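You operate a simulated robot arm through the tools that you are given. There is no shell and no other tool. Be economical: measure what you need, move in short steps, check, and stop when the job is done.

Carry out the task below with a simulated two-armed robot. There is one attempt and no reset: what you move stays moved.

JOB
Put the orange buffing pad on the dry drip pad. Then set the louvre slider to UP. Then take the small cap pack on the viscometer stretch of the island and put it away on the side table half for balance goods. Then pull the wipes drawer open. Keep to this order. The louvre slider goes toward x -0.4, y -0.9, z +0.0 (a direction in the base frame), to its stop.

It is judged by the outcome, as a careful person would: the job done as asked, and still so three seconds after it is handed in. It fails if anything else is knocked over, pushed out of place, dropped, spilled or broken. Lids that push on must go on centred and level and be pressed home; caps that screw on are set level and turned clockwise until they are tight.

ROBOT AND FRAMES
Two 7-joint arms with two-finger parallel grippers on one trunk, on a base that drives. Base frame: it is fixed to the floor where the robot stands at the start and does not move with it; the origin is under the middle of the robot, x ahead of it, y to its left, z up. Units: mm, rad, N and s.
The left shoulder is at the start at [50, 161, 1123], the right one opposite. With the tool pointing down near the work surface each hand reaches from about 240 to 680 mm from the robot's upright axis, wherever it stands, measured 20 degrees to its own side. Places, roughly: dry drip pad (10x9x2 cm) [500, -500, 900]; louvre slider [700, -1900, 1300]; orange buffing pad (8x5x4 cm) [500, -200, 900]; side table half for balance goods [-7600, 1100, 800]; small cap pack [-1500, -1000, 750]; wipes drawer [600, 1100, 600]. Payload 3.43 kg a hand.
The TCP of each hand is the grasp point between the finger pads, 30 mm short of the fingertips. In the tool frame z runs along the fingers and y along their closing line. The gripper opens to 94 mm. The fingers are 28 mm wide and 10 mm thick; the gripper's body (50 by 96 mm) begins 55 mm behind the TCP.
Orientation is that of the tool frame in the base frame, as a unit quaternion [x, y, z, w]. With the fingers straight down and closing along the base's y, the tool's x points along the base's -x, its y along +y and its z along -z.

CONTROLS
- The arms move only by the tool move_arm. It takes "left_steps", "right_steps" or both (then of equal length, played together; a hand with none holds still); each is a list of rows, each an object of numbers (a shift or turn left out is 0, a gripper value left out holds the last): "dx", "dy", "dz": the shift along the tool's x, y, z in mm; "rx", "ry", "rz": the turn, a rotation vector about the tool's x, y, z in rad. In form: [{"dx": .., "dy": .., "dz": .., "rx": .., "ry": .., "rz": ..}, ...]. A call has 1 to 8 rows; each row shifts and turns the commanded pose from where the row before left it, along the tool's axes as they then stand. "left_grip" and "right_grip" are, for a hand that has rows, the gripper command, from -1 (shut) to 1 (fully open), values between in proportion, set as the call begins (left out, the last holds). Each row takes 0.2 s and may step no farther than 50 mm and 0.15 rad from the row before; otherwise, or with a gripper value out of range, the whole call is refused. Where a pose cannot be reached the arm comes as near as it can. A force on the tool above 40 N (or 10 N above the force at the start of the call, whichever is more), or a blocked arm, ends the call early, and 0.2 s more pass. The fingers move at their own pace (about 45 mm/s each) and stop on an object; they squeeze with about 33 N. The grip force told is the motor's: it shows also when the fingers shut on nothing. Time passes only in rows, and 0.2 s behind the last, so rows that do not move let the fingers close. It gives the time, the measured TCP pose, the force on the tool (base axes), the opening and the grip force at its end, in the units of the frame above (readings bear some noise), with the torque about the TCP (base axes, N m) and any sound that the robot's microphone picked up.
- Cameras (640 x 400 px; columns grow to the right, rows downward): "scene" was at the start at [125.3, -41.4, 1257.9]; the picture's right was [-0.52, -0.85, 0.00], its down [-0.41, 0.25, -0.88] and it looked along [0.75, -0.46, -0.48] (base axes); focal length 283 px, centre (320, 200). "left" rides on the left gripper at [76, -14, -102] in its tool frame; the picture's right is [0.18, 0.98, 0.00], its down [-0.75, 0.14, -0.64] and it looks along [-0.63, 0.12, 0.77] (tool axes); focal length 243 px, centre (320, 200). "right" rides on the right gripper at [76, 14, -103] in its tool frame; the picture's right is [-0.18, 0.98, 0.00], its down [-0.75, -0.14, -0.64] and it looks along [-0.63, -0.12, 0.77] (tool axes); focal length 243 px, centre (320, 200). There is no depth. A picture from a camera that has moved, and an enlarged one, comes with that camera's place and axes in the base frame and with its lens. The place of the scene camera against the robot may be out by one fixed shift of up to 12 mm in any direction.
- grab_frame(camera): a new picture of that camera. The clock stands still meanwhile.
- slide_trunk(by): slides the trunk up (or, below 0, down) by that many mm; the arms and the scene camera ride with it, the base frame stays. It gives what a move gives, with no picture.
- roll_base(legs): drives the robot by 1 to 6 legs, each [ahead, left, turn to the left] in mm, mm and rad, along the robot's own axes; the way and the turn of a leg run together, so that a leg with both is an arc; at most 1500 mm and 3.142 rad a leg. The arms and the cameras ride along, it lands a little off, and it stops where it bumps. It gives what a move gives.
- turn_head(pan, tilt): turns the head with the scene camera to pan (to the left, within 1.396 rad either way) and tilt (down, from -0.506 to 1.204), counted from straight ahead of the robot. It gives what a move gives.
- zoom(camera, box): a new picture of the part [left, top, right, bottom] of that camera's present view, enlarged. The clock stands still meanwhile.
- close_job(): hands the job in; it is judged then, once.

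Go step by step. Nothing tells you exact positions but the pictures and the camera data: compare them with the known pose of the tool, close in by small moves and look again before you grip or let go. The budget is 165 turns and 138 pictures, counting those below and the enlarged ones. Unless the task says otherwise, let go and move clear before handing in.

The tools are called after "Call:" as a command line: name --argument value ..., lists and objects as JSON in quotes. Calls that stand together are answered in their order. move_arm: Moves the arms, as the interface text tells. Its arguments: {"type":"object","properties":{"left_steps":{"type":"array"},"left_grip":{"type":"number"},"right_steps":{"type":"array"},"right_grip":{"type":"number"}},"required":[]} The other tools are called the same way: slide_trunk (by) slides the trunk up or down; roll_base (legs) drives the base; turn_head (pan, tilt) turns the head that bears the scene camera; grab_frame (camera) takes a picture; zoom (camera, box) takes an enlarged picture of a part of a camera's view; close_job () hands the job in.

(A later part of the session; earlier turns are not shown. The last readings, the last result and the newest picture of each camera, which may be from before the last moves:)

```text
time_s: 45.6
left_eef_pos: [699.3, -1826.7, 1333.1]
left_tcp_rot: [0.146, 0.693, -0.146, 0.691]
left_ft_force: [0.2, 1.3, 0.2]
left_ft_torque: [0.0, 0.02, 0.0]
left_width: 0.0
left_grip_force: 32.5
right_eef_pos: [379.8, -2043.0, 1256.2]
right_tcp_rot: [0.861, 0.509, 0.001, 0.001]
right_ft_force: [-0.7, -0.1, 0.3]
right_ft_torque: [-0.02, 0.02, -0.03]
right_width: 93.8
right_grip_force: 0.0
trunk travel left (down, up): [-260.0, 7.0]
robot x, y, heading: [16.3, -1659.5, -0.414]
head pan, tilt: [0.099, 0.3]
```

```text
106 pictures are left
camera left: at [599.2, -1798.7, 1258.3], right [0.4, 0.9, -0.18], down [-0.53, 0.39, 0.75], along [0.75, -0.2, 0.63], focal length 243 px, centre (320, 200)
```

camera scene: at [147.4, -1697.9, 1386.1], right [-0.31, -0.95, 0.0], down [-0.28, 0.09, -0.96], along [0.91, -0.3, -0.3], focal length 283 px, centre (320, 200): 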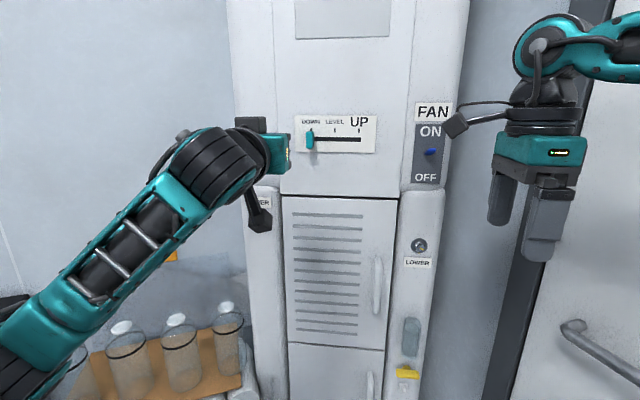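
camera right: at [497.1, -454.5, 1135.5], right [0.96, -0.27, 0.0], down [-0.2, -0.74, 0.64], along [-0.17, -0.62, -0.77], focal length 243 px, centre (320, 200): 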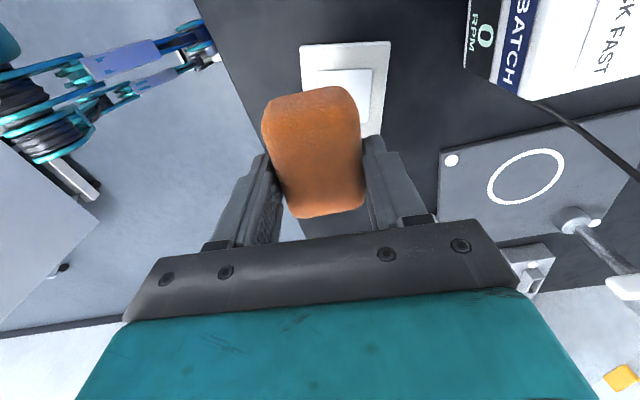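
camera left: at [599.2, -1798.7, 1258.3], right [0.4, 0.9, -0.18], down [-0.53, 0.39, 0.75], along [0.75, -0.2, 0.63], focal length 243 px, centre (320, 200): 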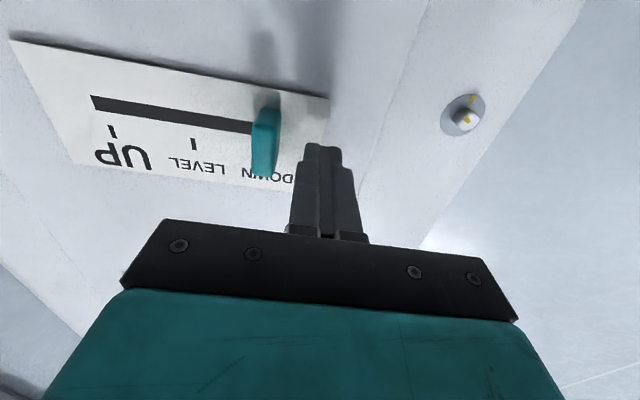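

The fingertip now overlaps the knob in depth and sits just left of it. I'll push right.

Call:
move_arm --left_steps '[{"dy": -10}, {"dy": -10}, {"dy": -10}, {"dy": -10}, {"dy": -10}]'

Call:
grab_frame --camera "left"

```text
time_s: 46.8
left_eef_pos: [678.7, -1872.1, 1334.3]
left_tcp_rot: [0.146, 0.692, -0.146, 0.692]
left_ft_force: [1.8, 1.1, 1.0]
left_ft_torque: [-0.03, 0.0, 0.01]
left_width: 0.0
left_grip_force: 32.8
right_eef_pos: [379.0, -2044.2, 1257.9]
right_tcp_rot: [0.861, 0.509, 0.0, 0.0]
right_ft_force: [0.1, 0.0, 0.0]
right_ft_torque: [0.02, 0.03, -0.02]
right_width: 94.0
right_grip_force: 0.1
trunk travel left (down, up): [-260.0, 7.0]
robot x, y, heading: [12.4, -1656.6, -0.417]
head pan, tilt: [0.099, 0.3]
```

```text
105 pictures are left
camera left: at [579.0, -1844.1, 1258.4], right [0.4, 0.9, -0.18], down [-0.53, 0.39, 0.75], along [0.75, -0.2, 0.63], focal length 243 px, centre (320, 200)
```

left: 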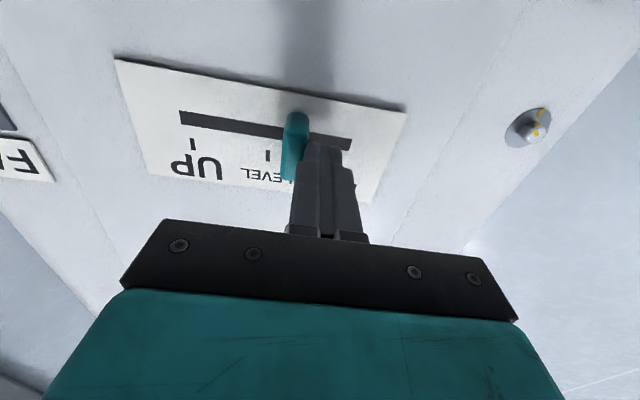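

Good, the knob is moving and sits just before LEVEL. I'll keep pushing to the stop.

Call:
move_arm --left_steps '[{"dy": -10}, {"dy": -10}, {"dy": -10}, {"dy": -10}, {"dy": -10}, {"dy": -6}, {"dy": -6}, {"dy": -6}]'

Call:
grab_frame --camera "left"

```text
time_s: 48.6
left_eef_pos: [649.5, -1934.3, 1332.0]
left_tcp_rot: [0.145, 0.693, -0.145, 0.691]
left_ft_force: [-1.0, 3.2, 0.0]
left_ft_torque: [0.04, 0.04, 0.03]
left_width: 0.0
left_grip_force: 33.3
right_eef_pos: [378.7, -2043.0, 1258.0]
right_tcp_rot: [0.861, 0.509, 0.0, 0.0]
right_ft_force: [-0.5, -0.1, -0.1]
right_ft_torque: [-0.02, -0.01, -0.01]
right_width: 93.8
right_grip_force: 0.0
trunk travel left (down, up): [-260.0, 7.0]
robot x, y, heading: [14.7, -1655.9, -0.417]
head pan, tilt: [0.099, 0.3]
```

```text
104 pictures are left
camera left: at [551.1, -1905.7, 1257.7], right [0.4, 0.9, -0.18], down [-0.53, 0.39, 0.76], along [0.75, -0.2, 0.63], focal length 243 px, centre (320, 200)
```

left: 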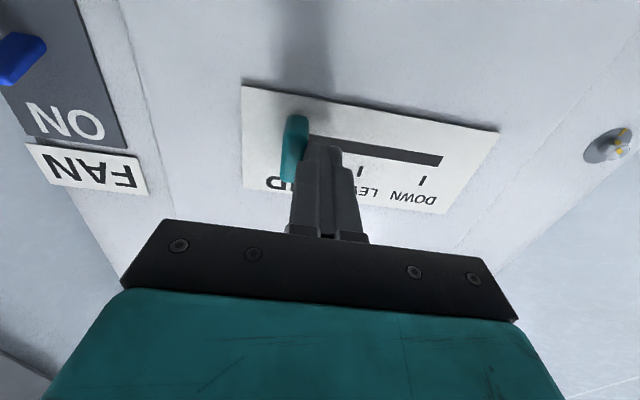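

Call:
move_arm --left_steps '[{"dy": -4}, {"dy": -4}, {"dy": -3}, {}]'

Call:
grab_frame --camera "left"

```text
time_s: 49.6
left_eef_pos: [650.7, -1934.2, 1332.4]
left_tcp_rot: [0.141, 0.695, -0.142, 0.69]
left_ft_force: [0.4, 35.3, -7.3]
left_ft_torque: [0.19, 0.04, 0.42]
left_width: 0.0
left_grip_force: 33.5
right_eef_pos: [380.0, -2038.2, 1257.2]
right_tcp_rot: [0.861, 0.509, -0.003, 0.002]
right_ft_force: [-0.4, 0.0, 0.8]
right_ft_torque: [0.01, -0.03, -0.03]
right_width: 94.0
right_grip_force: 0.0
trunk travel left (down, up): [-260.0, 7.0]
robot x, y, heading: [13.0, -1654.8, -0.415]
head pan, tilt: [0.099, 0.3]
```

```text
103 pictures are left
camera left: at [550.4, -1908.0, 1258.3], right [0.38, 0.9, -0.19], down [-0.53, 0.38, 0.76], along [0.76, -0.19, 0.63], focal length 243 px, centre (320, 200)
```

left: 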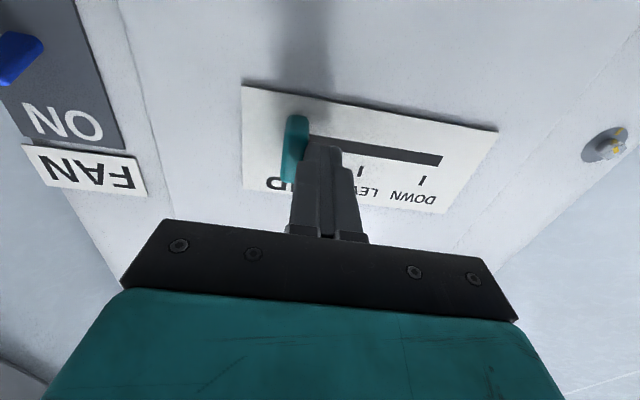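

The slider is at its UP stop, with 35 N of resistance. I'll back away and check.

Call:
move_arm --left_steps '[{"dy": 12}, {"dy": 12}, {"dz": -40}, {"dz": -50}, {"dz": -50}, {"dz": -50}, {"dz": -50}]'

Call:
zoom --camera "scene" --box '[220, 70, 460, 220]'

```text
time_s: 51.2
left_eef_pos: [440.2, -1823.3, 1331.7]
left_tcp_rot: [0.145, 0.691, -0.137, 0.694]
left_ft_force: [0.4, -1.0, -0.1]
left_ft_torque: [-0.01, -0.05, -0.02]
left_width: 0.0
left_grip_force: 32.8
right_eef_pos: [377.9, -2044.8, 1256.4]
right_tcp_rot: [0.861, 0.509, 0.0, 0.001]
right_ft_force: [0.0, 0.3, 0.6]
right_ft_torque: [0.0, -0.05, -0.02]
right_width: 94.2
right_grip_force: 0.1
trunk travel left (down, up): [-260.0, 7.0]
robot x, y, heading: [15.6, -1656.7, -0.421]
head pan, tilt: [0.099, 0.3]
```

```text
2.67 times, centred on (340, 145) of scene
camera zoom: at [146.4, -1696.9, 1386.3], right [-0.31, -0.95, 0.0], down [-0.28, 0.09, -0.96], along [0.91, -0.3, -0.29], focal length 755 px, centre (267, 347)
```

zoom: 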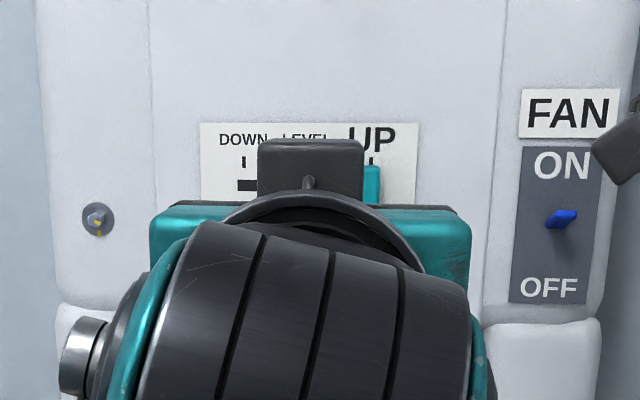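

The slider stands at UP. I'll back off along the way I came, turn the left hand down again, and look toward the island.

Call:
roll_base --legs '[[-560, 0, 0]]'

Call:
move_arm --left_steps '[{"ry": 0.15}, {"ry": 0.15}, {"ry": 0.15}, {"ry": 0.15}, {"ry": 0.15}, {"ry": 0.15}, {"ry": 0.15}, {"ry": 0.15}]'

Call:
move_arm --left_steps '[{"ry": 0.15}, {"ry": 0.15}, {"ry": 0.07}, {"dy": 20}, {"dy": 40}]' --left_grip 1

Call:
turn_head --pan -1.39 --tilt 0.3

Call:
grab_frame --camera "scene"

Call:
turn_head --pan 1.39 --tilt 0.3

Call:
grab_frame --camera "scene"

```text
time_s: 54.4
left_eef_pos: [-75.0, -1597.1, 1329.0]
left_tcp_rot: [0.145, 0.693, -0.136, 0.693]
left_ft_force: [-0.2, 0.5, -1.1]
left_ft_torque: [0.01, 0.0, 0.02]
left_width: 0.0
left_grip_force: 33.0
right_eef_pos: [-134.7, -1816.8, 1256.6]
right_tcp_rot: [0.86, 0.511, 0.0, -0.001]
right_ft_force: [0.0, -0.2, 0.2]
right_ft_torque: [0.01, -0.03, 0.0]
right_width: 94.2
right_grip_force: 0.1
trunk travel left (down, up): [-260.0, 7.0]
robot x, y, heading: [-501.4, -1431.9, -0.412]
head pan, tilt: [0.099, 0.3]
```

```text
time_s: 56.2
left_eef_pos: [28.9, -1676.6, 1294.7]
left_tcp_rot: [0.22, 0.936, -0.054, 0.271]
left_ft_force: [-1.8, 0.8, -0.3]
left_ft_torque: [0.0, -0.02, 0.02]
left_width: 0.1
left_grip_force: 32.7
left hand out of reach, approached as far as the arm can: row 3, 4, 5, 6, 7, 8
right_eef_pos: [-134.6, -1816.6, 1256.7]
right_tcp_rot: [0.86, 0.51, 0.0, 0.0]
right_ft_force: [-0.4, -0.6, -0.5]
right_ft_torque: [0.0, 0.01, 0.01]
right_width: 94.1
right_grip_force: 0.0
trunk travel left (down, up): [-260.0, 7.0]
robot x, y, heading: [-498.1, -1434.0, -0.411]
head pan, tilt: [0.099, 0.3]
```

```text
time_s: 57.4
left_eef_pos: [51.1, -1616.0, 1290.9]
left_tcp_rot: [0.227, 0.969, -0.013, 0.095]
left_ft_force: [0.3, -0.3, 0.1]
left_ft_torque: [0.01, 0.0, -0.02]
left_width: 94.0
left_grip_force: 0.0
left hand out of reach, approached as far as the arm can: row 3
right_eef_pos: [-134.3, -1815.5, 1255.7]
right_tcp_rot: [0.86, 0.51, -0.001, 0.0]
right_ft_force: [-0.1, -0.1, -1.0]
right_ft_torque: [-0.02, 0.04, 0.02]
right_width: 94.1
right_grip_force: 0.0
trunk travel left (down, up): [-260.0, 7.0]
robot x, y, heading: [-498.1, -1429.6, -0.412]
head pan, tilt: [0.099, 0.3]
```

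```text
time_s: 59.0
left_eef_pos: [50.6, -1617.3, 1291.1]
left_tcp_rot: [0.228, 0.969, -0.012, 0.096]
left_ft_force: [0.0, -0.6, -0.3]
left_ft_torque: [0.0, 0.03, 0.0]
left_width: 94.0
left_grip_force: 0.0
right_eef_pos: [-135.3, -1815.3, 1255.6]
right_tcp_rot: [0.86, 0.51, 0.0, 0.0]
right_ft_force: [0.6, 0.8, -0.8]
right_ft_torque: [0.03, -0.02, -0.04]
right_width: 93.9
right_grip_force: 0.0
trunk travel left (down, up): [-260.0, 7.0]
robot x, y, heading: [-497.4, -1431.6, -0.414]
head pan, tilt: [-1.389, 0.3]
```

```text
101 pictures are left
camera scene: at [-477.9, -1532.1, 1386.2], right [-0.97, 0.23, 0.0], down [0.07, 0.29, -0.96], along [-0.22, -0.93, -0.3], focal length 283 px, centre (320, 200)
```

scene: 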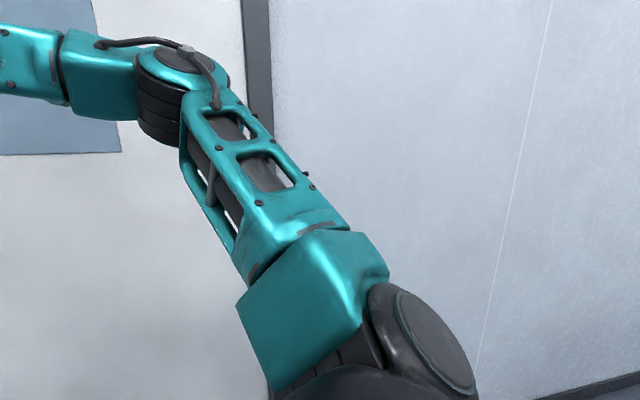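

```text
time_s: 61.4
left_eef_pos: [50.2, -1615.9, 1289.8]
left_tcp_rot: [0.228, 0.969, -0.013, 0.094]
left_ft_force: [0.2, 0.3, -0.2]
left_ft_torque: [-0.01, 0.02, 0.0]
left_width: 93.9
left_grip_force: 0.0
right_eef_pos: [-135.1, -1816.1, 1256.2]
right_tcp_rot: [0.86, 0.51, 0.0, 0.0]
right_ft_force: [0.5, 0.6, 0.2]
right_ft_torque: [0.01, 0.02, 0.01]
right_width: 94.1
right_grip_force: 0.1
trunk travel left (down, up): [-260.0, 7.0]
robot x, y, heading: [-503.0, -1431.4, -0.418]
head pan, tilt: [1.389, 0.3]
```

```text
100 pictures are left
camera scene: at [-404.3, -1363.9, 1386.2], right [0.83, -0.56, 0.0], down [-0.17, -0.24, -0.96], along [0.54, 0.79, -0.3], focal length 283 px, centre (320, 200)
```

scene: 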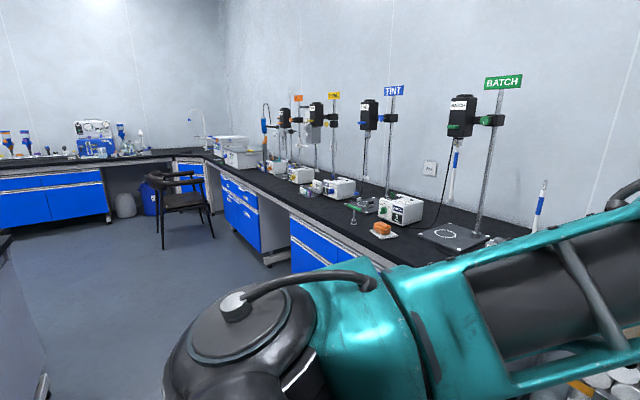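

The way is clear toward the bench. I'll turn left in place in stages to see the island.

Call:
roll_base --legs '[[0, 0, 1.5]]'

Call:
turn_head --pan 1.2 --tilt 0.4

Call:
grab_frame --camera "scene"

```text
time_s: 65.5
left_eef_pos: [-275.8, -893.1, 1290.7]
left_tcp_rot: [-0.493, 0.865, 0.055, 0.078]
left_ft_force: [0.3, -0.3, 0.4]
left_ft_torque: [0.01, -0.03, -0.03]
left_width: 94.1
left_grip_force: 0.0
right_eef_pos: [-90.4, -1094.4, 1256.7]
right_tcp_rot: [0.282, 0.959, 0.001, 0.0]
right_ft_force: [0.3, 0.3, 0.7]
right_ft_torque: [0.02, -0.02, 0.0]
right_width: 94.1
right_grip_force: 0.1
trunk travel left (down, up): [-260.0, 7.0]
robot x, y, heading: [-501.4, -1430.6, 1.087]
head pan, tilt: [1.389, 0.3]
```

```text
time_s: 66.2
left_eef_pos: [-275.6, -894.9, 1291.8]
left_tcp_rot: [-0.493, 0.865, 0.055, 0.078]
left_ft_force: [-0.1, 0.0, 0.7]
left_ft_torque: [-0.01, -0.01, -0.01]
left_width: 93.8
left_grip_force: 0.1
right_eef_pos: [-90.4, -1095.2, 1256.3]
right_tcp_rot: [0.283, 0.959, 0.0, 0.0]
right_ft_force: [0.7, 0.0, 0.0]
right_ft_torque: [-0.01, 0.03, -0.03]
right_width: 93.9
right_grip_force: 0.0
trunk travel left (down, up): [-260.0, 7.0]
robot x, y, heading: [-500.4, -1430.1, 1.081]
head pan, tilt: [1.201, 0.4]
```

```text
99 pictures are left
camera scene: at [-535.3, -1319.9, 1377.0], right [0.76, 0.66, 0.0], down [0.26, -0.29, -0.92], along [-0.6, 0.7, -0.39], focal length 283 px, centre (320, 200)
```

scene: 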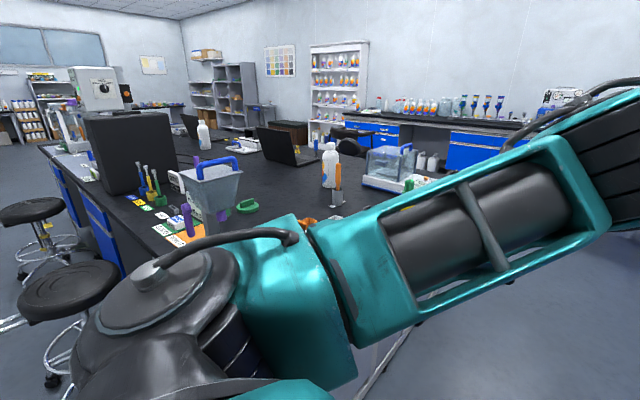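

The island is to the left, with its long south edge near y -1100 and stools along it. I'll turn further to see its near end and the small packs.

Call:
roll_base --legs '[[0, 0, 1.2]]'

Call:
turn_head --pan 0.5 --tilt 0.5

Call:
grab_frame --camera "scene"

```text
time_s: 69.6
left_eef_pos: [-918.1, -1024.6, 1290.5]
left_tcp_rot: [0.895, -0.436, -0.089, -0.033]
left_ft_force: [0.5, -1.0, 0.3]
left_ft_torque: [-0.03, -0.01, 0.02]
left_width: 94.0
left_grip_force: 0.1
right_eef_pos: [-664.3, -926.0, 1256.7]
right_tcp_rot: [-0.307, 0.952, 0.0, 0.0]
right_ft_force: [0.7, -0.4, -0.6]
right_ft_torque: [-0.02, 0.01, -0.01]
right_width: 94.1
right_grip_force: 0.0
trunk travel left (down, up): [-260.0, 7.0]
robot x, y, heading: [-499.0, -1431.4, 2.282]
head pan, tilt: [1.201, 0.4]
```

```text
time_s: 70.7
left_eef_pos: [-916.8, -1024.8, 1291.9]
left_tcp_rot: [0.895, -0.436, -0.089, -0.033]
left_ft_force: [0.0, -0.1, 0.5]
left_ft_torque: [-0.01, 0.0, -0.02]
left_width: 94.2
left_grip_force: 0.0
right_eef_pos: [-664.7, -925.4, 1256.3]
right_tcp_rot: [-0.307, 0.952, 0.0, 0.0]
right_ft_force: [-0.7, -0.5, 0.0]
right_ft_torque: [0.01, 0.01, 0.01]
right_width: 94.0
right_grip_force: 0.1
trunk travel left (down, up): [-260.0, 7.0]
robot x, y, heading: [-501.1, -1431.8, 2.276]
head pan, tilt: [0.499, 0.499]
```

```text
98 pictures are left
camera scene: at [-604.4, -1362.7, 1367.8], right [0.35, 0.94, 0.0], down [0.45, -0.17, -0.88], along [-0.82, 0.31, -0.48], focal length 283 px, centre (320, 200)
```

scene: 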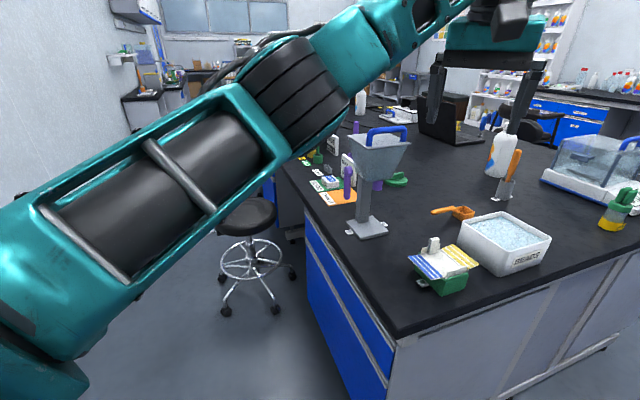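

Call:
zoom --camera "scene" --box '[280, 110, 440, 250]'

Call:
zoom --camera "scene" --box '[390, 130, 630, 320]'

```text
2.86 times, centred on (360, 180) of scene
camera zoom: at [-604.4, -1362.7, 1367.8], right [0.35, 0.94, 0.0], down [0.45, -0.17, -0.88], along [-0.82, 0.31, -0.48], focal length 809 px, centre (206, 257)
```

zoom: 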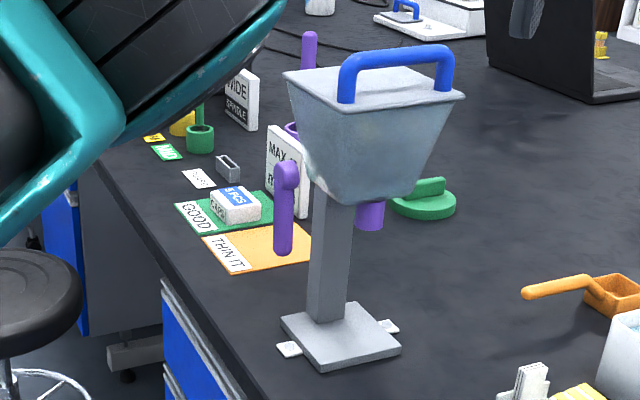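

```text
2.11 times, centred on (510, 225) of scene
camera zoom: at [-604.4, -1362.7, 1367.8], right [0.35, 0.94, 0.0], down [0.45, -0.17, -0.88], along [-0.82, 0.31, -0.48], focal length 596 px, centre (-80, 147)
```

zoom: 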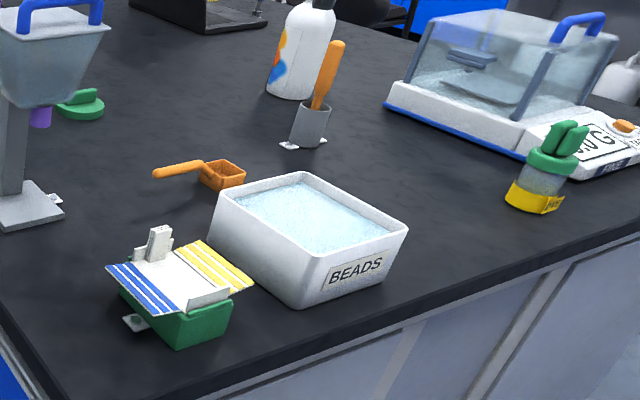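

I see the small white pack ("8 PCS") on the green mat next to the gray hopper; that's the cap pack, near [-1590, -945]. I'll turn to face the island, back off and slide along to a spot short of the stool.

Call:
roll_base --legs '[[0, 0, -0.71], [-270, 0, 0], [0, 800, 0]]'

Call:
turn_head --pan 0.4 --tilt 0.5

Call:
grab_frame --camera "scene"

```text
time_s: 78.4
left_eef_pos: [-1359.5, -1114.1, 1292.5]
left_tcp_rot: [-0.686, 0.722, 0.073, 0.061]
left_ft_force: [-0.3, 0.3, 0.3]
left_ft_torque: [0.01, 0.0, -0.03]
left_width: 94.1
left_grip_force: 0.1
right_eef_pos: [-1102.7, -1203.5, 1256.3]
right_tcp_rot: [0.045, 0.999, 0.0, -0.001]
right_ft_force: [0.6, 0.3, -1.2]
right_ft_torque: [0.01, 0.0, -0.02]
right_width: 94.2
right_grip_force: 0.0
trunk travel left (down, up): [-260.0, 7.0]
robot x, y, heading: [-1309.7, -1690.5, 1.565]
head pan, tilt: [0.499, 0.499]
```

```text
time_s: 79.1
left_eef_pos: [-1359.7, -1113.1, 1291.2]
left_tcp_rot: [-0.686, 0.721, 0.073, 0.062]
left_ft_force: [0.2, -1.0, 0.2]
left_ft_torque: [0.02, 0.03, -0.02]
left_width: 93.9
left_grip_force: 0.1
right_eef_pos: [-1103.2, -1203.5, 1256.1]
right_tcp_rot: [0.045, 0.999, 0.0, 0.001]
right_ft_force: [0.2, -0.4, -0.9]
right_ft_torque: [0.01, 0.0, 0.05]
right_width: 94.0
right_grip_force: 0.1
trunk travel left (down, up): [-260.0, 7.0]
robot x, y, heading: [-1307.1, -1690.7, 1.559]
head pan, tilt: [0.4, 0.499]
```

```text
95 pictures are left
camera scene: at [-1337.0, -1562.8, 1367.8], right [0.92, 0.39, 0.0], down [0.18, -0.44, -0.88], along [-0.34, 0.81, -0.48], focal length 283 px, centre (320, 200)
```

scene: 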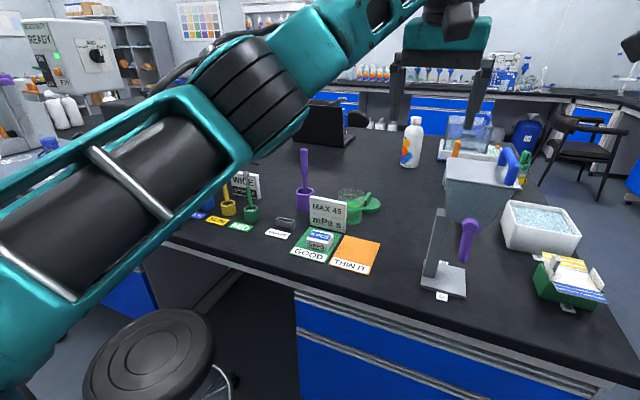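

The two views put the pack at about [-1600, -938, 865] on the green mat. I'll lower the trunk and bring the left arm back to a normal posture before going closer.

Call:
slide_trunk --by -110

Call:
move_arm --left_steps '[{"dx": 20, "dy": 10}, {"dx": 20, "dy": 20}, {"dx": 20, "dy": 30}, {"dx": 20, "dy": 30}, {}]'

Call:
grab_frame --camera "scene"

```text
time_s: 80.5
left_eef_pos: [-1358.3, -1113.1, 1181.6]
left_tcp_rot: [-0.686, 0.721, 0.072, 0.062]
left_ft_force: [0.2, 0.7, -0.5]
left_ft_torque: [-0.03, 0.01, 0.01]
left_width: 94.1
left_grip_force: 0.0
right_eef_pos: [-1103.1, -1203.5, 1146.6]
right_tcp_rot: [0.046, 0.999, 0.0, 0.001]
right_ft_force: [0.3, -0.2, -0.4]
right_ft_torque: [0.04, 0.0, 0.01]
right_width: 93.8
right_grip_force: 0.1
trunk travel left (down, up): [-150.0, 117.0]
robot x, y, heading: [-1306.9, -1692.8, 1.569]
head pan, tilt: [0.4, 0.499]
```

```text
time_s: 81.7
left_eef_pos: [-1450.2, -1189.3, 1167.2]
left_tcp_rot: [-0.687, 0.721, 0.071, 0.062]
left_ft_force: [0.0, 0.2, -0.3]
left_ft_torque: [0.0, 0.01, 0.03]
left_width: 94.1
left_grip_force: 0.0
right_eef_pos: [-1101.4, -1204.2, 1145.6]
right_tcp_rot: [0.045, 0.999, 0.0, 0.0]
right_ft_force: [0.2, -0.8, -0.2]
right_ft_torque: [-0.04, 0.0, -0.01]
right_width: 94.1
right_grip_force: 0.0
trunk travel left (down, up): [-150.0, 117.0]
robot x, y, heading: [-1308.6, -1695.0, 1.568]
head pan, tilt: [0.4, 0.499]
```

```text
94 pictures are left
camera scene: at [-1336.7, -1562.6, 1257.8], right [0.92, 0.39, 0.0], down [0.18, -0.44, -0.88], along [-0.34, 0.81, -0.48], focal length 283 px, centre (320, 200)
```

scene: 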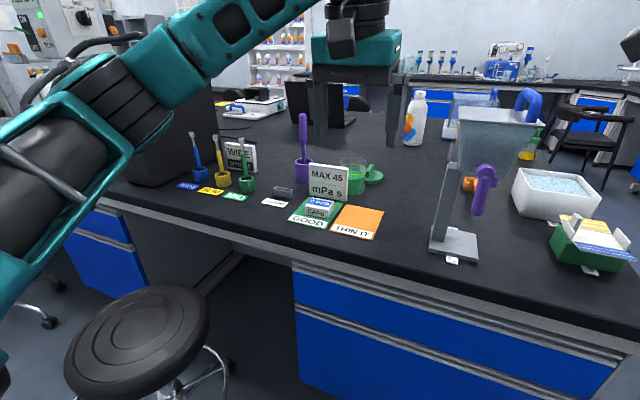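

Call:
move_arm --left_steps '[{"ry": 0.1}, {"ry": 0.09}, {"dy": 30}, {"dy": 30}]' --right_steps '[{"dy": -40}, {"dy": -40, "dz": -20}, {"dy": -40, "dz": -20}, {"dz": -20}]'

Call:
roll_base --legs '[[180, 0, 0]]'

Call:
grab_frame --camera "left"

Call:
grab_frame --camera "scene"

```text
time_s: 82.7
left_eef_pos: [-1513.9, -1185.0, 1168.0]
left_tcp_rot: [-0.69, 0.724, 0.007, -0.005]
left_ft_force: [-0.1, -0.1, 0.7]
left_ft_torque: [0.01, -0.01, 0.0]
left_width: 94.0
left_grip_force: 0.1
right_eef_pos: [-1112.9, -1323.2, 1207.5]
right_tcp_rot: [0.045, 0.999, 0.001, 0.001]
right_ft_force: [0.2, 0.6, -0.6]
right_ft_torque: [-0.02, 0.0, -0.03]
right_width: 93.7
right_grip_force: 0.0
trunk travel left (down, up): [-150.0, 117.0]
robot x, y, heading: [-1310.8, -1687.9, 1.563]
head pan, tilt: [0.4, 0.499]
```

```text
time_s: 84.2
left_eef_pos: [-1512.1, -1002.3, 1168.2]
left_tcp_rot: [-0.69, 0.724, 0.007, -0.007]
left_ft_force: [0.2, 0.7, 0.6]
left_ft_torque: [0.0, 0.0, -0.03]
left_width: 94.0
left_grip_force: 0.1
right_eef_pos: [-1111.6, -1140.0, 1206.4]
right_tcp_rot: [0.045, 0.999, -0.001, 0.001]
right_ft_force: [-0.3, 0.3, 0.3]
right_ft_torque: [-0.01, -0.02, -0.04]
right_width: 94.1
right_grip_force: 0.0
trunk travel left (down, up): [-150.0, 117.0]
robot x, y, heading: [-1312.3, -1509.9, 1.572]
head pan, tilt: [0.4, 0.499]
```

```text
93 pictures are left
camera left: at [-1500.0, -1078.7, 1271.8], right [-0.99, -0.14, 0.02], down [-0.09, 0.76, 0.64], along [-0.1, 0.64, -0.76], focal length 243 px, centre (320, 200)
```

left: 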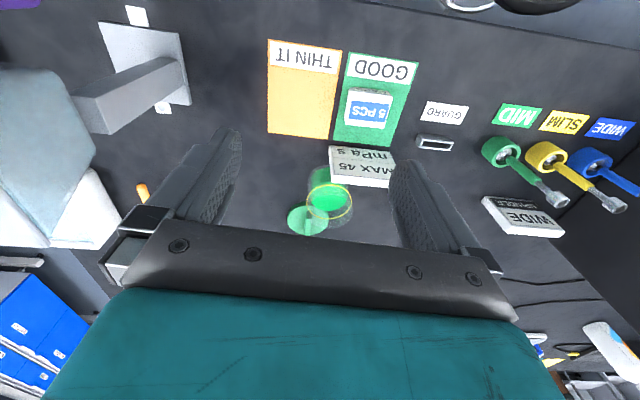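

```text
92 pictures are left
camera scene: at [-1336.4, -1379.9, 1257.7], right [0.92, 0.39, 0.0], down [0.18, -0.44, -0.88], along [-0.34, 0.81, -0.48], focal length 283 px, centre (320, 200)
```

scene: 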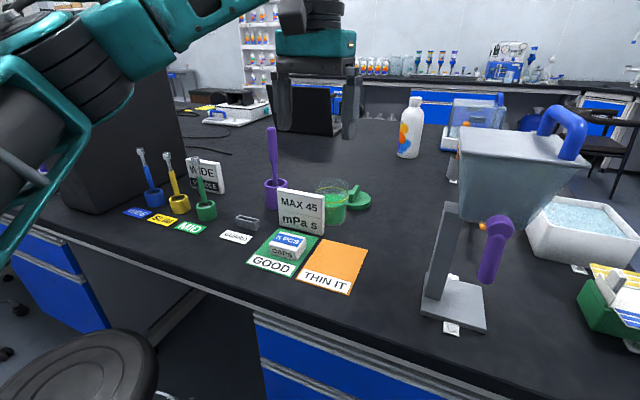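

Call:
zoom --camera "left" --box '[300, 50, 460, 200]'

Call:
zoom --camera "scene" --box '[220, 160, 380, 310]'

```text
2.67 times, centred on (380, 125) of left
camera zoom: at [-1500.0, -1078.7, 1271.8], right [-0.99, -0.14, 0.02], down [-0.09, 0.76, 0.64], along [-0.1, 0.64, -0.76], focal length 647 px, centre (160, 400)
```

zoom: 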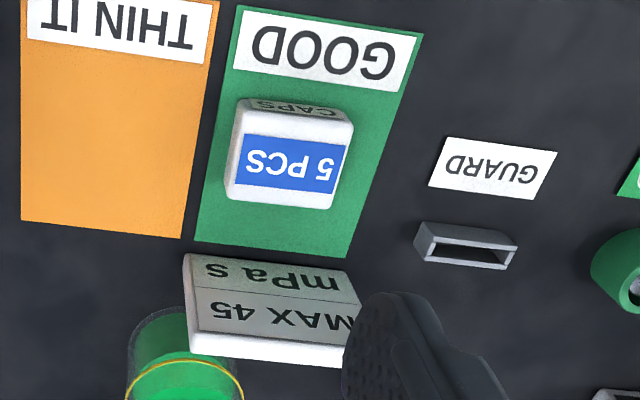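

```text
2.67 times, centred on (300, 235) of scene
camera zoom: at [-1336.4, -1379.9, 1257.7], right [0.92, 0.39, 0.0], down [0.18, -0.44, -0.88], along [-0.34, 0.81, -0.48], focal length 755 px, centre (373, 107)
```

zoom: 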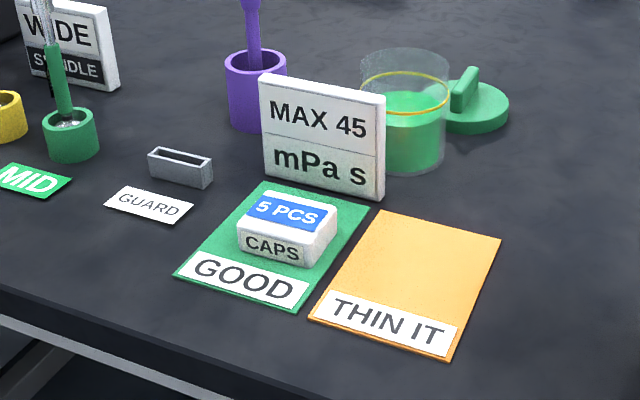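

The pack is about 68 × 52 mm, centred at [-1605, -946], and square to the gripper. I'll move above it and lower partway.

Call:
move_arm --left_steps '[{"dy": 32, "dx": -17}, {"dy": 32, "dx": -17}, {"dy": 32, "dx": -17}, {"dz": 50}, {"dz": 50}, {"dz": 50}, {"dz": 40}]'

Call:
grab_frame --camera "left"

Call:
zoom --camera "scene" --box '[180, 100, 400, 310]'

```text
time_s: 85.8
left_eef_pos: [-1609.7, -948.2, 980.3]
left_tcp_rot: [-0.69, 0.724, 0.007, -0.005]
left_ft_force: [-0.4, 0.1, -1.0]
left_ft_torque: [0.0, 0.02, 0.01]
left_width: 93.9
left_grip_force: 0.0
right_eef_pos: [-1111.7, -1139.3, 1206.7]
right_tcp_rot: [0.045, 0.999, 0.0, 0.0]
right_ft_force: [0.7, 0.7, 0.1]
right_ft_torque: [-0.02, -0.01, 0.0]
right_width: 94.0
right_grip_force: 0.0
trunk travel left (down, up): [-150.0, 117.0]
robot x, y, heading: [-1305.1, -1511.7, 1.569]
head pan, tilt: [0.4, 0.499]
```

```text
89 pictures are left
camera left: at [-1596.2, -1024.9, 1084.0], right [-0.99, -0.14, 0.02], down [-0.09, 0.76, 0.65], along [-0.1, 0.64, -0.76], focal length 243 px, centre (320, 200)
```

left: 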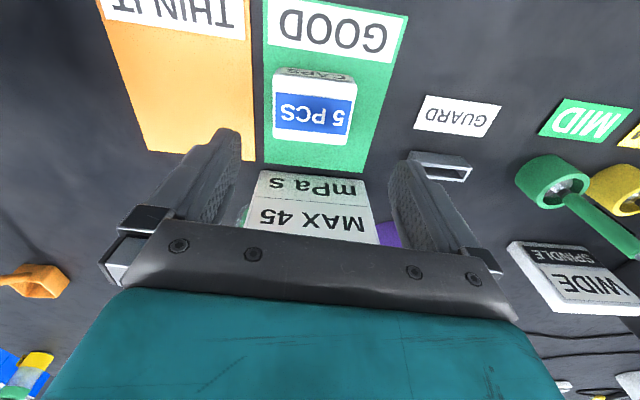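

```text
1.90 times, centred on (290, 205) of scene
camera zoom: at [-1336.6, -1380.4, 1257.8], right [0.92, 0.39, 0.0], down [0.19, -0.44, -0.88], along [-0.34, 0.81, -0.48], focal length 539 px, centre (377, 190)
```

zoom: 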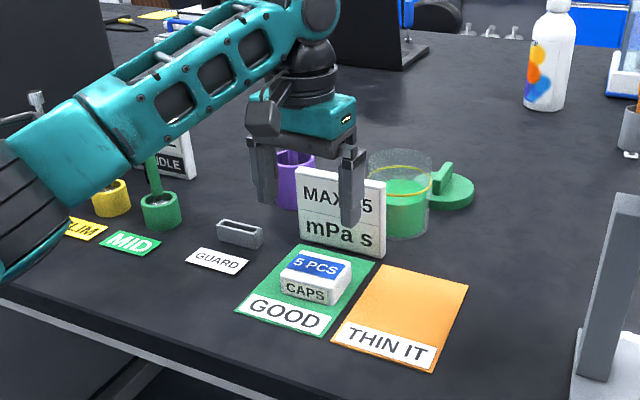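

Call:
move_arm --left_steps '[{"dz": 35, "dy": -5, "dx": 2}, {"dz": 35}, {"dz": 15}, {"dz": 10}, {}]'

Call:
grab_frame --camera "left"

Call:
zoom --camera "scene" --box '[180, 100, 400, 310]'

```text
time_s: 87.0
left_eef_pos: [-1605.0, -949.9, 885.1]
left_tcp_rot: [-0.69, 0.724, 0.007, -0.007]
left_ft_force: [-0.2, 0.5, 0.4]
left_ft_torque: [-0.03, -0.03, -0.01]
left_width: 94.2
left_grip_force: 0.1
right_eef_pos: [-1113.4, -1139.6, 1206.8]
right_tcp_rot: [0.044, 0.999, 0.0, 0.0]
right_ft_force: [-0.7, -0.5, -0.2]
right_ft_torque: [-0.03, 0.01, 0.01]
right_width: 93.9
right_grip_force: 0.1
trunk travel left (down, up): [-150.0, 117.0]
robot x, y, heading: [-1311.0, -1515.9, 1.564]
head pan, tilt: [0.4, 0.499]
```

```text
87 pictures are left
camera left: at [-1592.5, -1026.0, 987.8], right [-0.99, -0.14, 0.02], down [-0.09, 0.76, 0.64], along [-0.1, 0.64, -0.76], focal length 243 px, centre (320, 200)
```

left: 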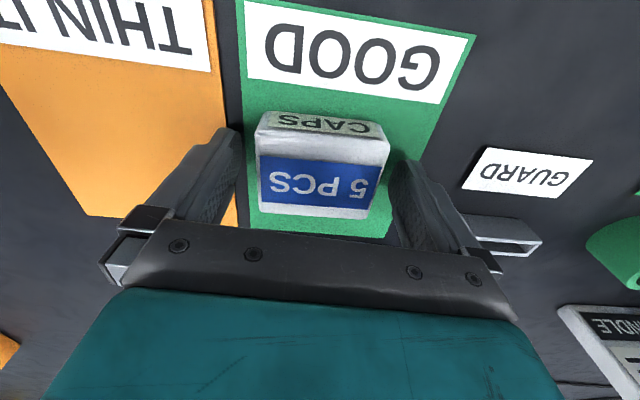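

```text
1.90 times, centred on (290, 205) of scene
camera zoom: at [-1336.4, -1380.6, 1257.8], right [0.92, 0.39, 0.0], down [0.18, -0.44, -0.88], along [-0.34, 0.81, -0.48], focal length 539 px, centre (377, 190)
```

zoom: 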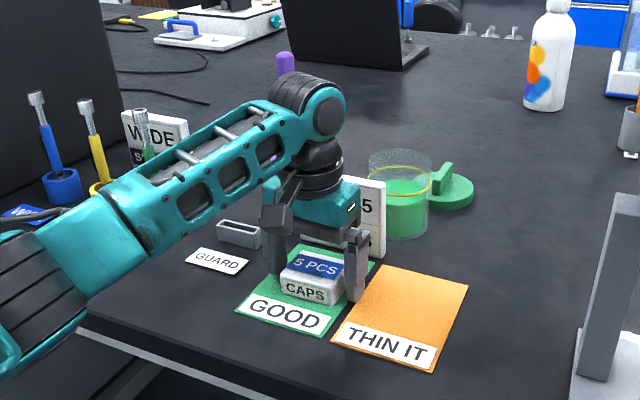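

The fingers straddle the pack evenly. Now I'll grip and lift.

Call:
move_arm --left_steps '[{}, {}, {}, {}]' --left_grip -1

Call:
move_arm --left_steps '[{"dz": -20}, {"dz": -40}, {"dz": -50}, {"dz": -50}, {"dz": -50}, {"dz": -40}]'

Call:
grab_frame --camera "left"

Call:
grab_frame --camera "scene"

```text
time_s: 88.0
left_eef_pos: [-1605.9, -949.4, 884.7]
left_tcp_rot: [-0.69, 0.724, 0.008, -0.006]
left_ft_force: [0.4, 2.1, 5.2]
left_ft_torque: [0.04, -0.13, 0.07]
left_width: 66.7
left_grip_force: 33.1
right_eef_pos: [-1111.3, -1140.3, 1207.0]
right_tcp_rot: [0.045, 0.999, -0.001, -0.001]
right_ft_force: [-0.2, -0.9, -0.2]
right_ft_torque: [0.01, 0.01, -0.02]
right_width: 93.8
right_grip_force: 0.0
trunk travel left (down, up): [-150.0, 117.0]
robot x, y, heading: [-1310.7, -1511.4, 1.568]
head pan, tilt: [0.4, 0.499]
```

```text
time_s: 89.4
left_eef_pos: [-1601.0, -949.9, 1135.3]
left_tcp_rot: [-0.69, 0.724, 0.007, -0.007]
left_ft_force: [0.4, -0.7, -0.7]
left_ft_torque: [-0.01, 0.01, -0.03]
left_width: 66.9
left_grip_force: 33.4
right_eef_pos: [-1111.2, -1140.1, 1207.1]
right_tcp_rot: [0.044, 0.999, -0.001, 0.0]
right_ft_force: [-0.2, -0.3, 0.3]
right_ft_torque: [0.01, 0.0, 0.0]
right_width: 94.1
right_grip_force: 0.1
trunk travel left (down, up): [-150.0, 117.0]
robot x, y, heading: [-1309.4, -1510.9, 1.566]
head pan, tilt: [0.4, 0.499]
```

```text
85 pictures are left
camera left: at [-1587.6, -1027.1, 1238.6], right [-0.99, -0.14, 0.02], down [-0.09, 0.76, 0.64], along [-0.1, 0.64, -0.76], focal length 243 px, centre (320, 200)
```

left: 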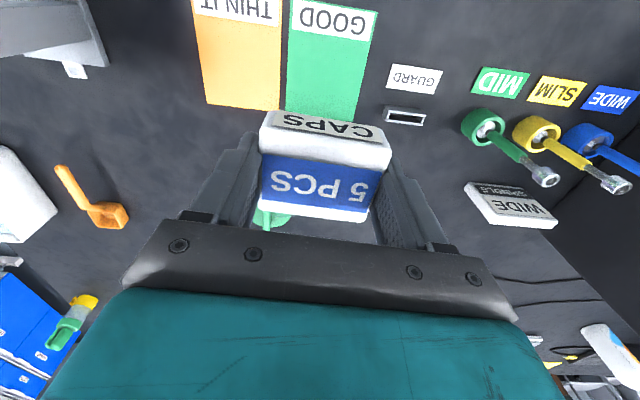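

```text
84 pictures are left
camera scene: at [-1336.0, -1380.9, 1257.8], right [0.92, 0.39, 0.0], down [0.18, -0.44, -0.88], along [-0.34, 0.81, -0.48], focal length 283 px, centre (320, 200)
```

scene: 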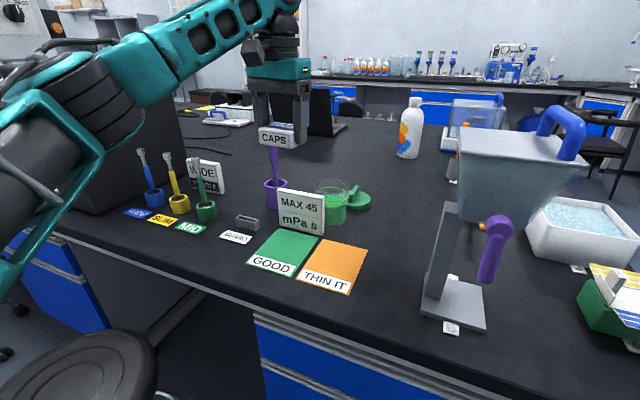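

The pack is held firmly. I'll back away from the island, draw the hand in, and turn west along the south aisle to see the way.

Call:
roll_base --legs '[[-270, 0, 0]]'

Call:
move_arm --left_steps '[{"dx": 35, "dy": -30}, {"dx": 35, "dy": -30}, {"dx": 35, "dy": -30}, {"dx": 35, "dy": -20}]'

Call:
roll_base --legs '[[0, 0, 1.57]]'

Call:
turn_head --pan 0 --tilt 0.3

Call:
grab_frame --camera "scene"

```text
time_s: 91.3
left_eef_pos: [-1601.8, -1219.9, 1135.2]
left_tcp_rot: [-0.69, 0.724, 0.007, -0.006]
left_ft_force: [-0.6, -1.3, 0.1]
left_ft_torque: [-0.03, -0.02, 0.0]
left_width: 66.5
left_grip_force: 32.7
right_eef_pos: [-1112.0, -1410.5, 1208.0]
right_tcp_rot: [0.045, 0.999, 0.001, 0.0]
right_ft_force: [0.1, -0.4, 0.6]
right_ft_torque: [0.03, -0.01, -0.02]
right_width: 94.0
right_grip_force: 0.0
trunk travel left (down, up): [-150.0, 117.0]
robot x, y, heading: [-1309.7, -1777.8, 1.571]
head pan, tilt: [0.4, 0.499]
```

```text
time_s: 92.3
left_eef_pos: [-1496.8, -1365.7, 1133.4]
left_tcp_rot: [-0.69, 0.724, 0.006, -0.007]
left_ft_force: [-0.6, -0.9, 0.3]
left_ft_torque: [0.0, 0.01, 0.02]
left_width: 66.3
left_grip_force: 32.8
right_eef_pos: [-1112.7, -1410.6, 1206.4]
right_tcp_rot: [0.044, 0.999, 0.0, 0.0]
right_ft_force: [0.1, 0.5, 0.3]
right_ft_torque: [-0.02, -0.02, -0.02]
right_width: 94.1
right_grip_force: 0.1
trunk travel left (down, up): [-150.0, 117.0]
robot x, y, heading: [-1305.7, -1778.4, 1.568]
head pan, tilt: [0.4, 0.499]
```

```text
time_s: 96.6
left_eef_pos: [-1716.7, -1983.3, 1133.3]
left_tcp_rot: [1.0, -0.003, 0.0, 0.01]
left_ft_force: [0.3, -0.6, 0.0]
left_ft_torque: [-0.03, -0.02, -0.04]
left_width: 66.7
left_grip_force: 32.8
right_eef_pos: [-1688.6, -1597.9, 1206.4]
right_tcp_rot: [-0.69, 0.723, 0.0, 0.0]
right_ft_force: [0.8, 0.8, 0.2]
right_ft_torque: [0.0, -0.02, 0.01]
right_width: 94.0
right_grip_force: 0.1
trunk travel left (down, up): [-150.0, 117.0]
robot x, y, heading: [-1309.2, -1778.1, -3.1]
head pan, tilt: [0.4, 0.499]
```

```text
time_s: 97.5
left_eef_pos: [-1716.2, -1984.8, 1132.6]
left_tcp_rot: [1.0, -0.002, 0.0, 0.009]
left_ft_force: [0.6, 0.3, 0.0]
left_ft_torque: [0.03, 0.01, 0.0]
left_width: 66.7
left_grip_force: 32.7
right_eef_pos: [-1689.6, -1598.4, 1206.6]
right_tcp_rot: [-0.69, 0.724, 0.0, 0.0]
right_ft_force: [0.3, -0.2, 0.0]
right_ft_torque: [0.03, -0.02, 0.02]
right_width: 93.8
right_grip_force: 0.0
trunk travel left (down, up): [-150.0, 117.0]
robot x, y, heading: [-1311.1, -1776.1, -3.103]
head pan, tilt: [0.0, 0.3]
```

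```text
83 pictures are left
camera scene: at [-1435.5, -1779.0, 1276.2], right [-0.04, 1.0, 0.0], down [0.3, 0.01, -0.96], along [-0.95, -0.04, -0.3], focal length 283 px, centre (320, 200)
```

scene: 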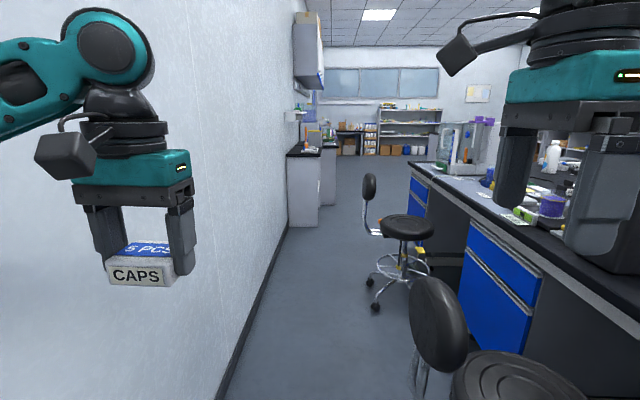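

The south aisle is tight between the stools and the wall. The north side of the room looked wide, so I'll return east, go north between the bench and the island, and look west from there.

Call:
roll_base --legs '[[-900, 0, 0], [0, 0, -1.61]]'

Call:
turn_head --pan 0.3 --tilt 0.3

Call:
grab_frame --camera "scene"

```text
time_s: 106.3
left_eef_pos: [-580.8, -1323.8, 1133.6]
left_tcp_rot: [-0.685, 0.729, 0.006, -0.007]
left_ft_force: [0.4, 0.0, -0.5]
left_ft_torque: [0.02, 0.0, -0.03]
left_width: 66.9
left_grip_force: 33.3
right_eef_pos: [-197.1, -1374.0, 1206.5]
right_tcp_rot: [0.052, 0.999, 0.001, 0.0]
right_ft_force: [0.2, 0.3, -0.9]
right_ft_torque: [0.02, -0.02, 0.0]
right_width: 94.1
right_grip_force: 0.1
trunk travel left (down, up): [-150.0, 117.0]
robot x, y, heading: [-398.3, -1741.4, 1.554]
head pan, tilt: [0.0, 0.3]
```

```text
time_s: 107.1
left_eef_pos: [-581.0, -1323.1, 1133.1]
left_tcp_rot: [-0.685, 0.729, 0.007, -0.006]
left_ft_force: [0.0, 0.1, -1.0]
left_ft_torque: [0.0, 0.0, 0.0]
left_width: 66.5
left_grip_force: 32.9
right_eef_pos: [-197.1, -1372.3, 1207.0]
right_tcp_rot: [0.052, 0.999, 0.001, 0.0]
right_ft_force: [0.1, 0.2, 0.3]
right_ft_torque: [0.02, 0.01, -0.02]
right_width: 94.1
right_grip_force: 0.0
trunk travel left (down, up): [-150.0, 117.0]
robot x, y, heading: [-401.4, -1740.7, 1.557]
head pan, tilt: [0.3, 0.3]
```

```text
82 pictures are left
camera scene: at [-417.1, -1604.6, 1276.2], right [0.96, 0.28, 0.0], down [0.08, -0.28, -0.96], along [-0.27, 0.92, -0.3], focal length 283 px, centre (320, 200)
```

scene: 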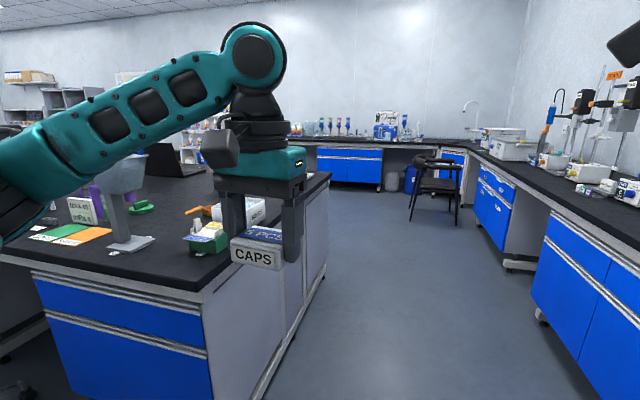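

The corridor is clear. I'll drive 3 m north, turn west and look.

Call:
roll_base --legs '[[1500, 0, 0], [1400, 0, 0], [0, 0, 1.58]]'

Call:
turn_head --pan 0 --tilt 0.25

Call:
grab_frame --camera "scene"

```text
time_s: 125.2
left_eef_pos: [-736.4, 1000.3, 1134.4]
left_tcp_rot: [1.0, -0.016, 0.0, 0.01]
left_ft_force: [0.1, -0.2, -0.3]
left_ft_torque: [0.03, 0.0, 0.03]
left_width: 66.4
left_grip_force: 33.2
right_eef_pos: [-698.8, 1384.1, 1207.3]
right_tcp_rot: [-0.68, 0.733, 0.0, 0.0]
right_ft_force: [-0.4, 0.1, -0.1]
right_ft_torque: [-0.03, -0.02, -0.01]
right_width: 93.9
right_grip_force: 0.1
trunk travel left (down, up): [-150.0, 117.0]
robot x, y, heading: [-325.1, 1193.5, -3.128]
head pan, tilt: [0.3, 0.3]
```

```text
time_s: 126.0
left_eef_pos: [-737.0, 1000.2, 1134.0]
left_tcp_rot: [1.0, -0.016, 0.0, 0.009]
left_ft_force: [0.4, 0.0, 0.1]
left_ft_torque: [-0.01, -0.03, 0.02]
left_width: 66.3
left_grip_force: 33.0
right_eef_pos: [-699.2, 1385.8, 1207.1]
right_tcp_rot: [-0.68, 0.733, 0.0, 0.0]
right_ft_force: [0.6, 0.5, -0.9]
right_ft_torque: [0.02, -0.03, -0.01]
right_width: 93.9
right_grip_force: 0.1
trunk travel left (down, up): [-150.0, 117.0]
robot x, y, heading: [-329.0, 1194.7, -3.128]
head pan, tilt: [0.0, 0.25]
```

```text
81 pictures are left
camera scene: at [-451.2, 1197.7, 1280.9], right [-0.01, 1.0, 0.0], down [0.25, 0.0, -0.97], along [-0.97, -0.01, -0.25], focal length 283 px, centre (320, 200)
```

scene: 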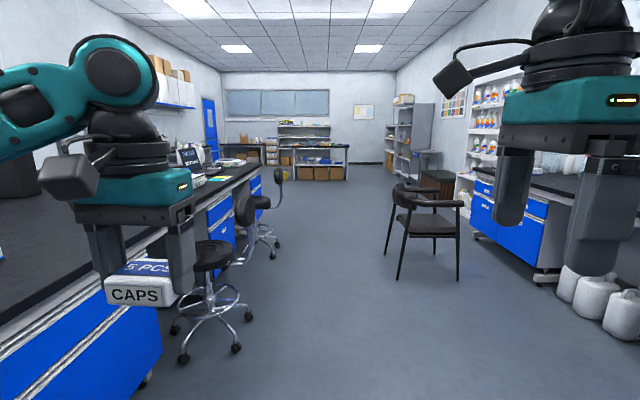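

The aisle is clear at y ≈ 1300 between the stools (y < 810) and the chair (y > 1850). The far table at the end should be the side table. I'll drive 4.5 m and look again.

Call:
roll_base --legs '[[0, -120, -0.014], [1500, 0, 0], [1500, 0, 0], [1500, 0, 0]]'

Call:
grab_frame --camera "scene"

```text
time_s: 148.3
left_eef_pos: [-5226.3, 998.1, 1134.3]
left_tcp_rot: [1.0, 0.01, -0.001, 0.009]
left_ft_force: [-1.0, 0.4, -1.5]
left_ft_torque: [0.04, -0.02, 0.02]
left_width: 66.4
left_grip_force: 33.2
right_eef_pos: [-5208.0, 1384.0, 1207.3]
right_tcp_rot: [-0.7, 0.715, 0.0, 0.001]
right_ft_force: [-0.5, -0.2, 0.4]
right_ft_torque: [0.01, 0.03, -0.01]
right_width: 93.9
right_grip_force: 0.0
trunk travel left (down, up): [-150.0, 117.0]
robot x, y, heading: [-4825.0, 1215.8, -3.079]
head pan, tilt: [0.0, 0.25]
```

```text
80 pictures are left
camera scene: at [-4950.1, 1210.7, 1280.9], right [-0.07, 1.0, 0.0], down [0.25, 0.02, -0.97], along [-0.97, -0.06, -0.25], focal length 283 px, centre (320, 200)
```

scene: 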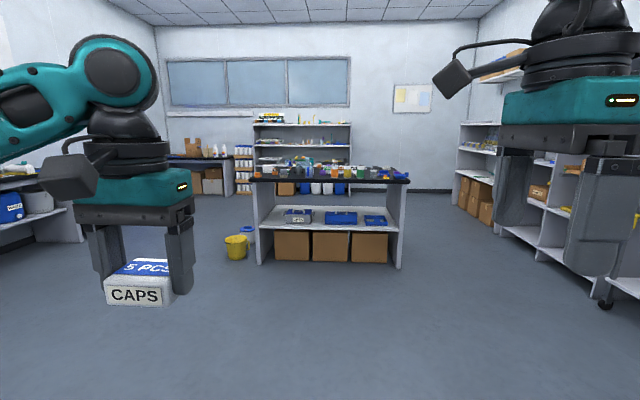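

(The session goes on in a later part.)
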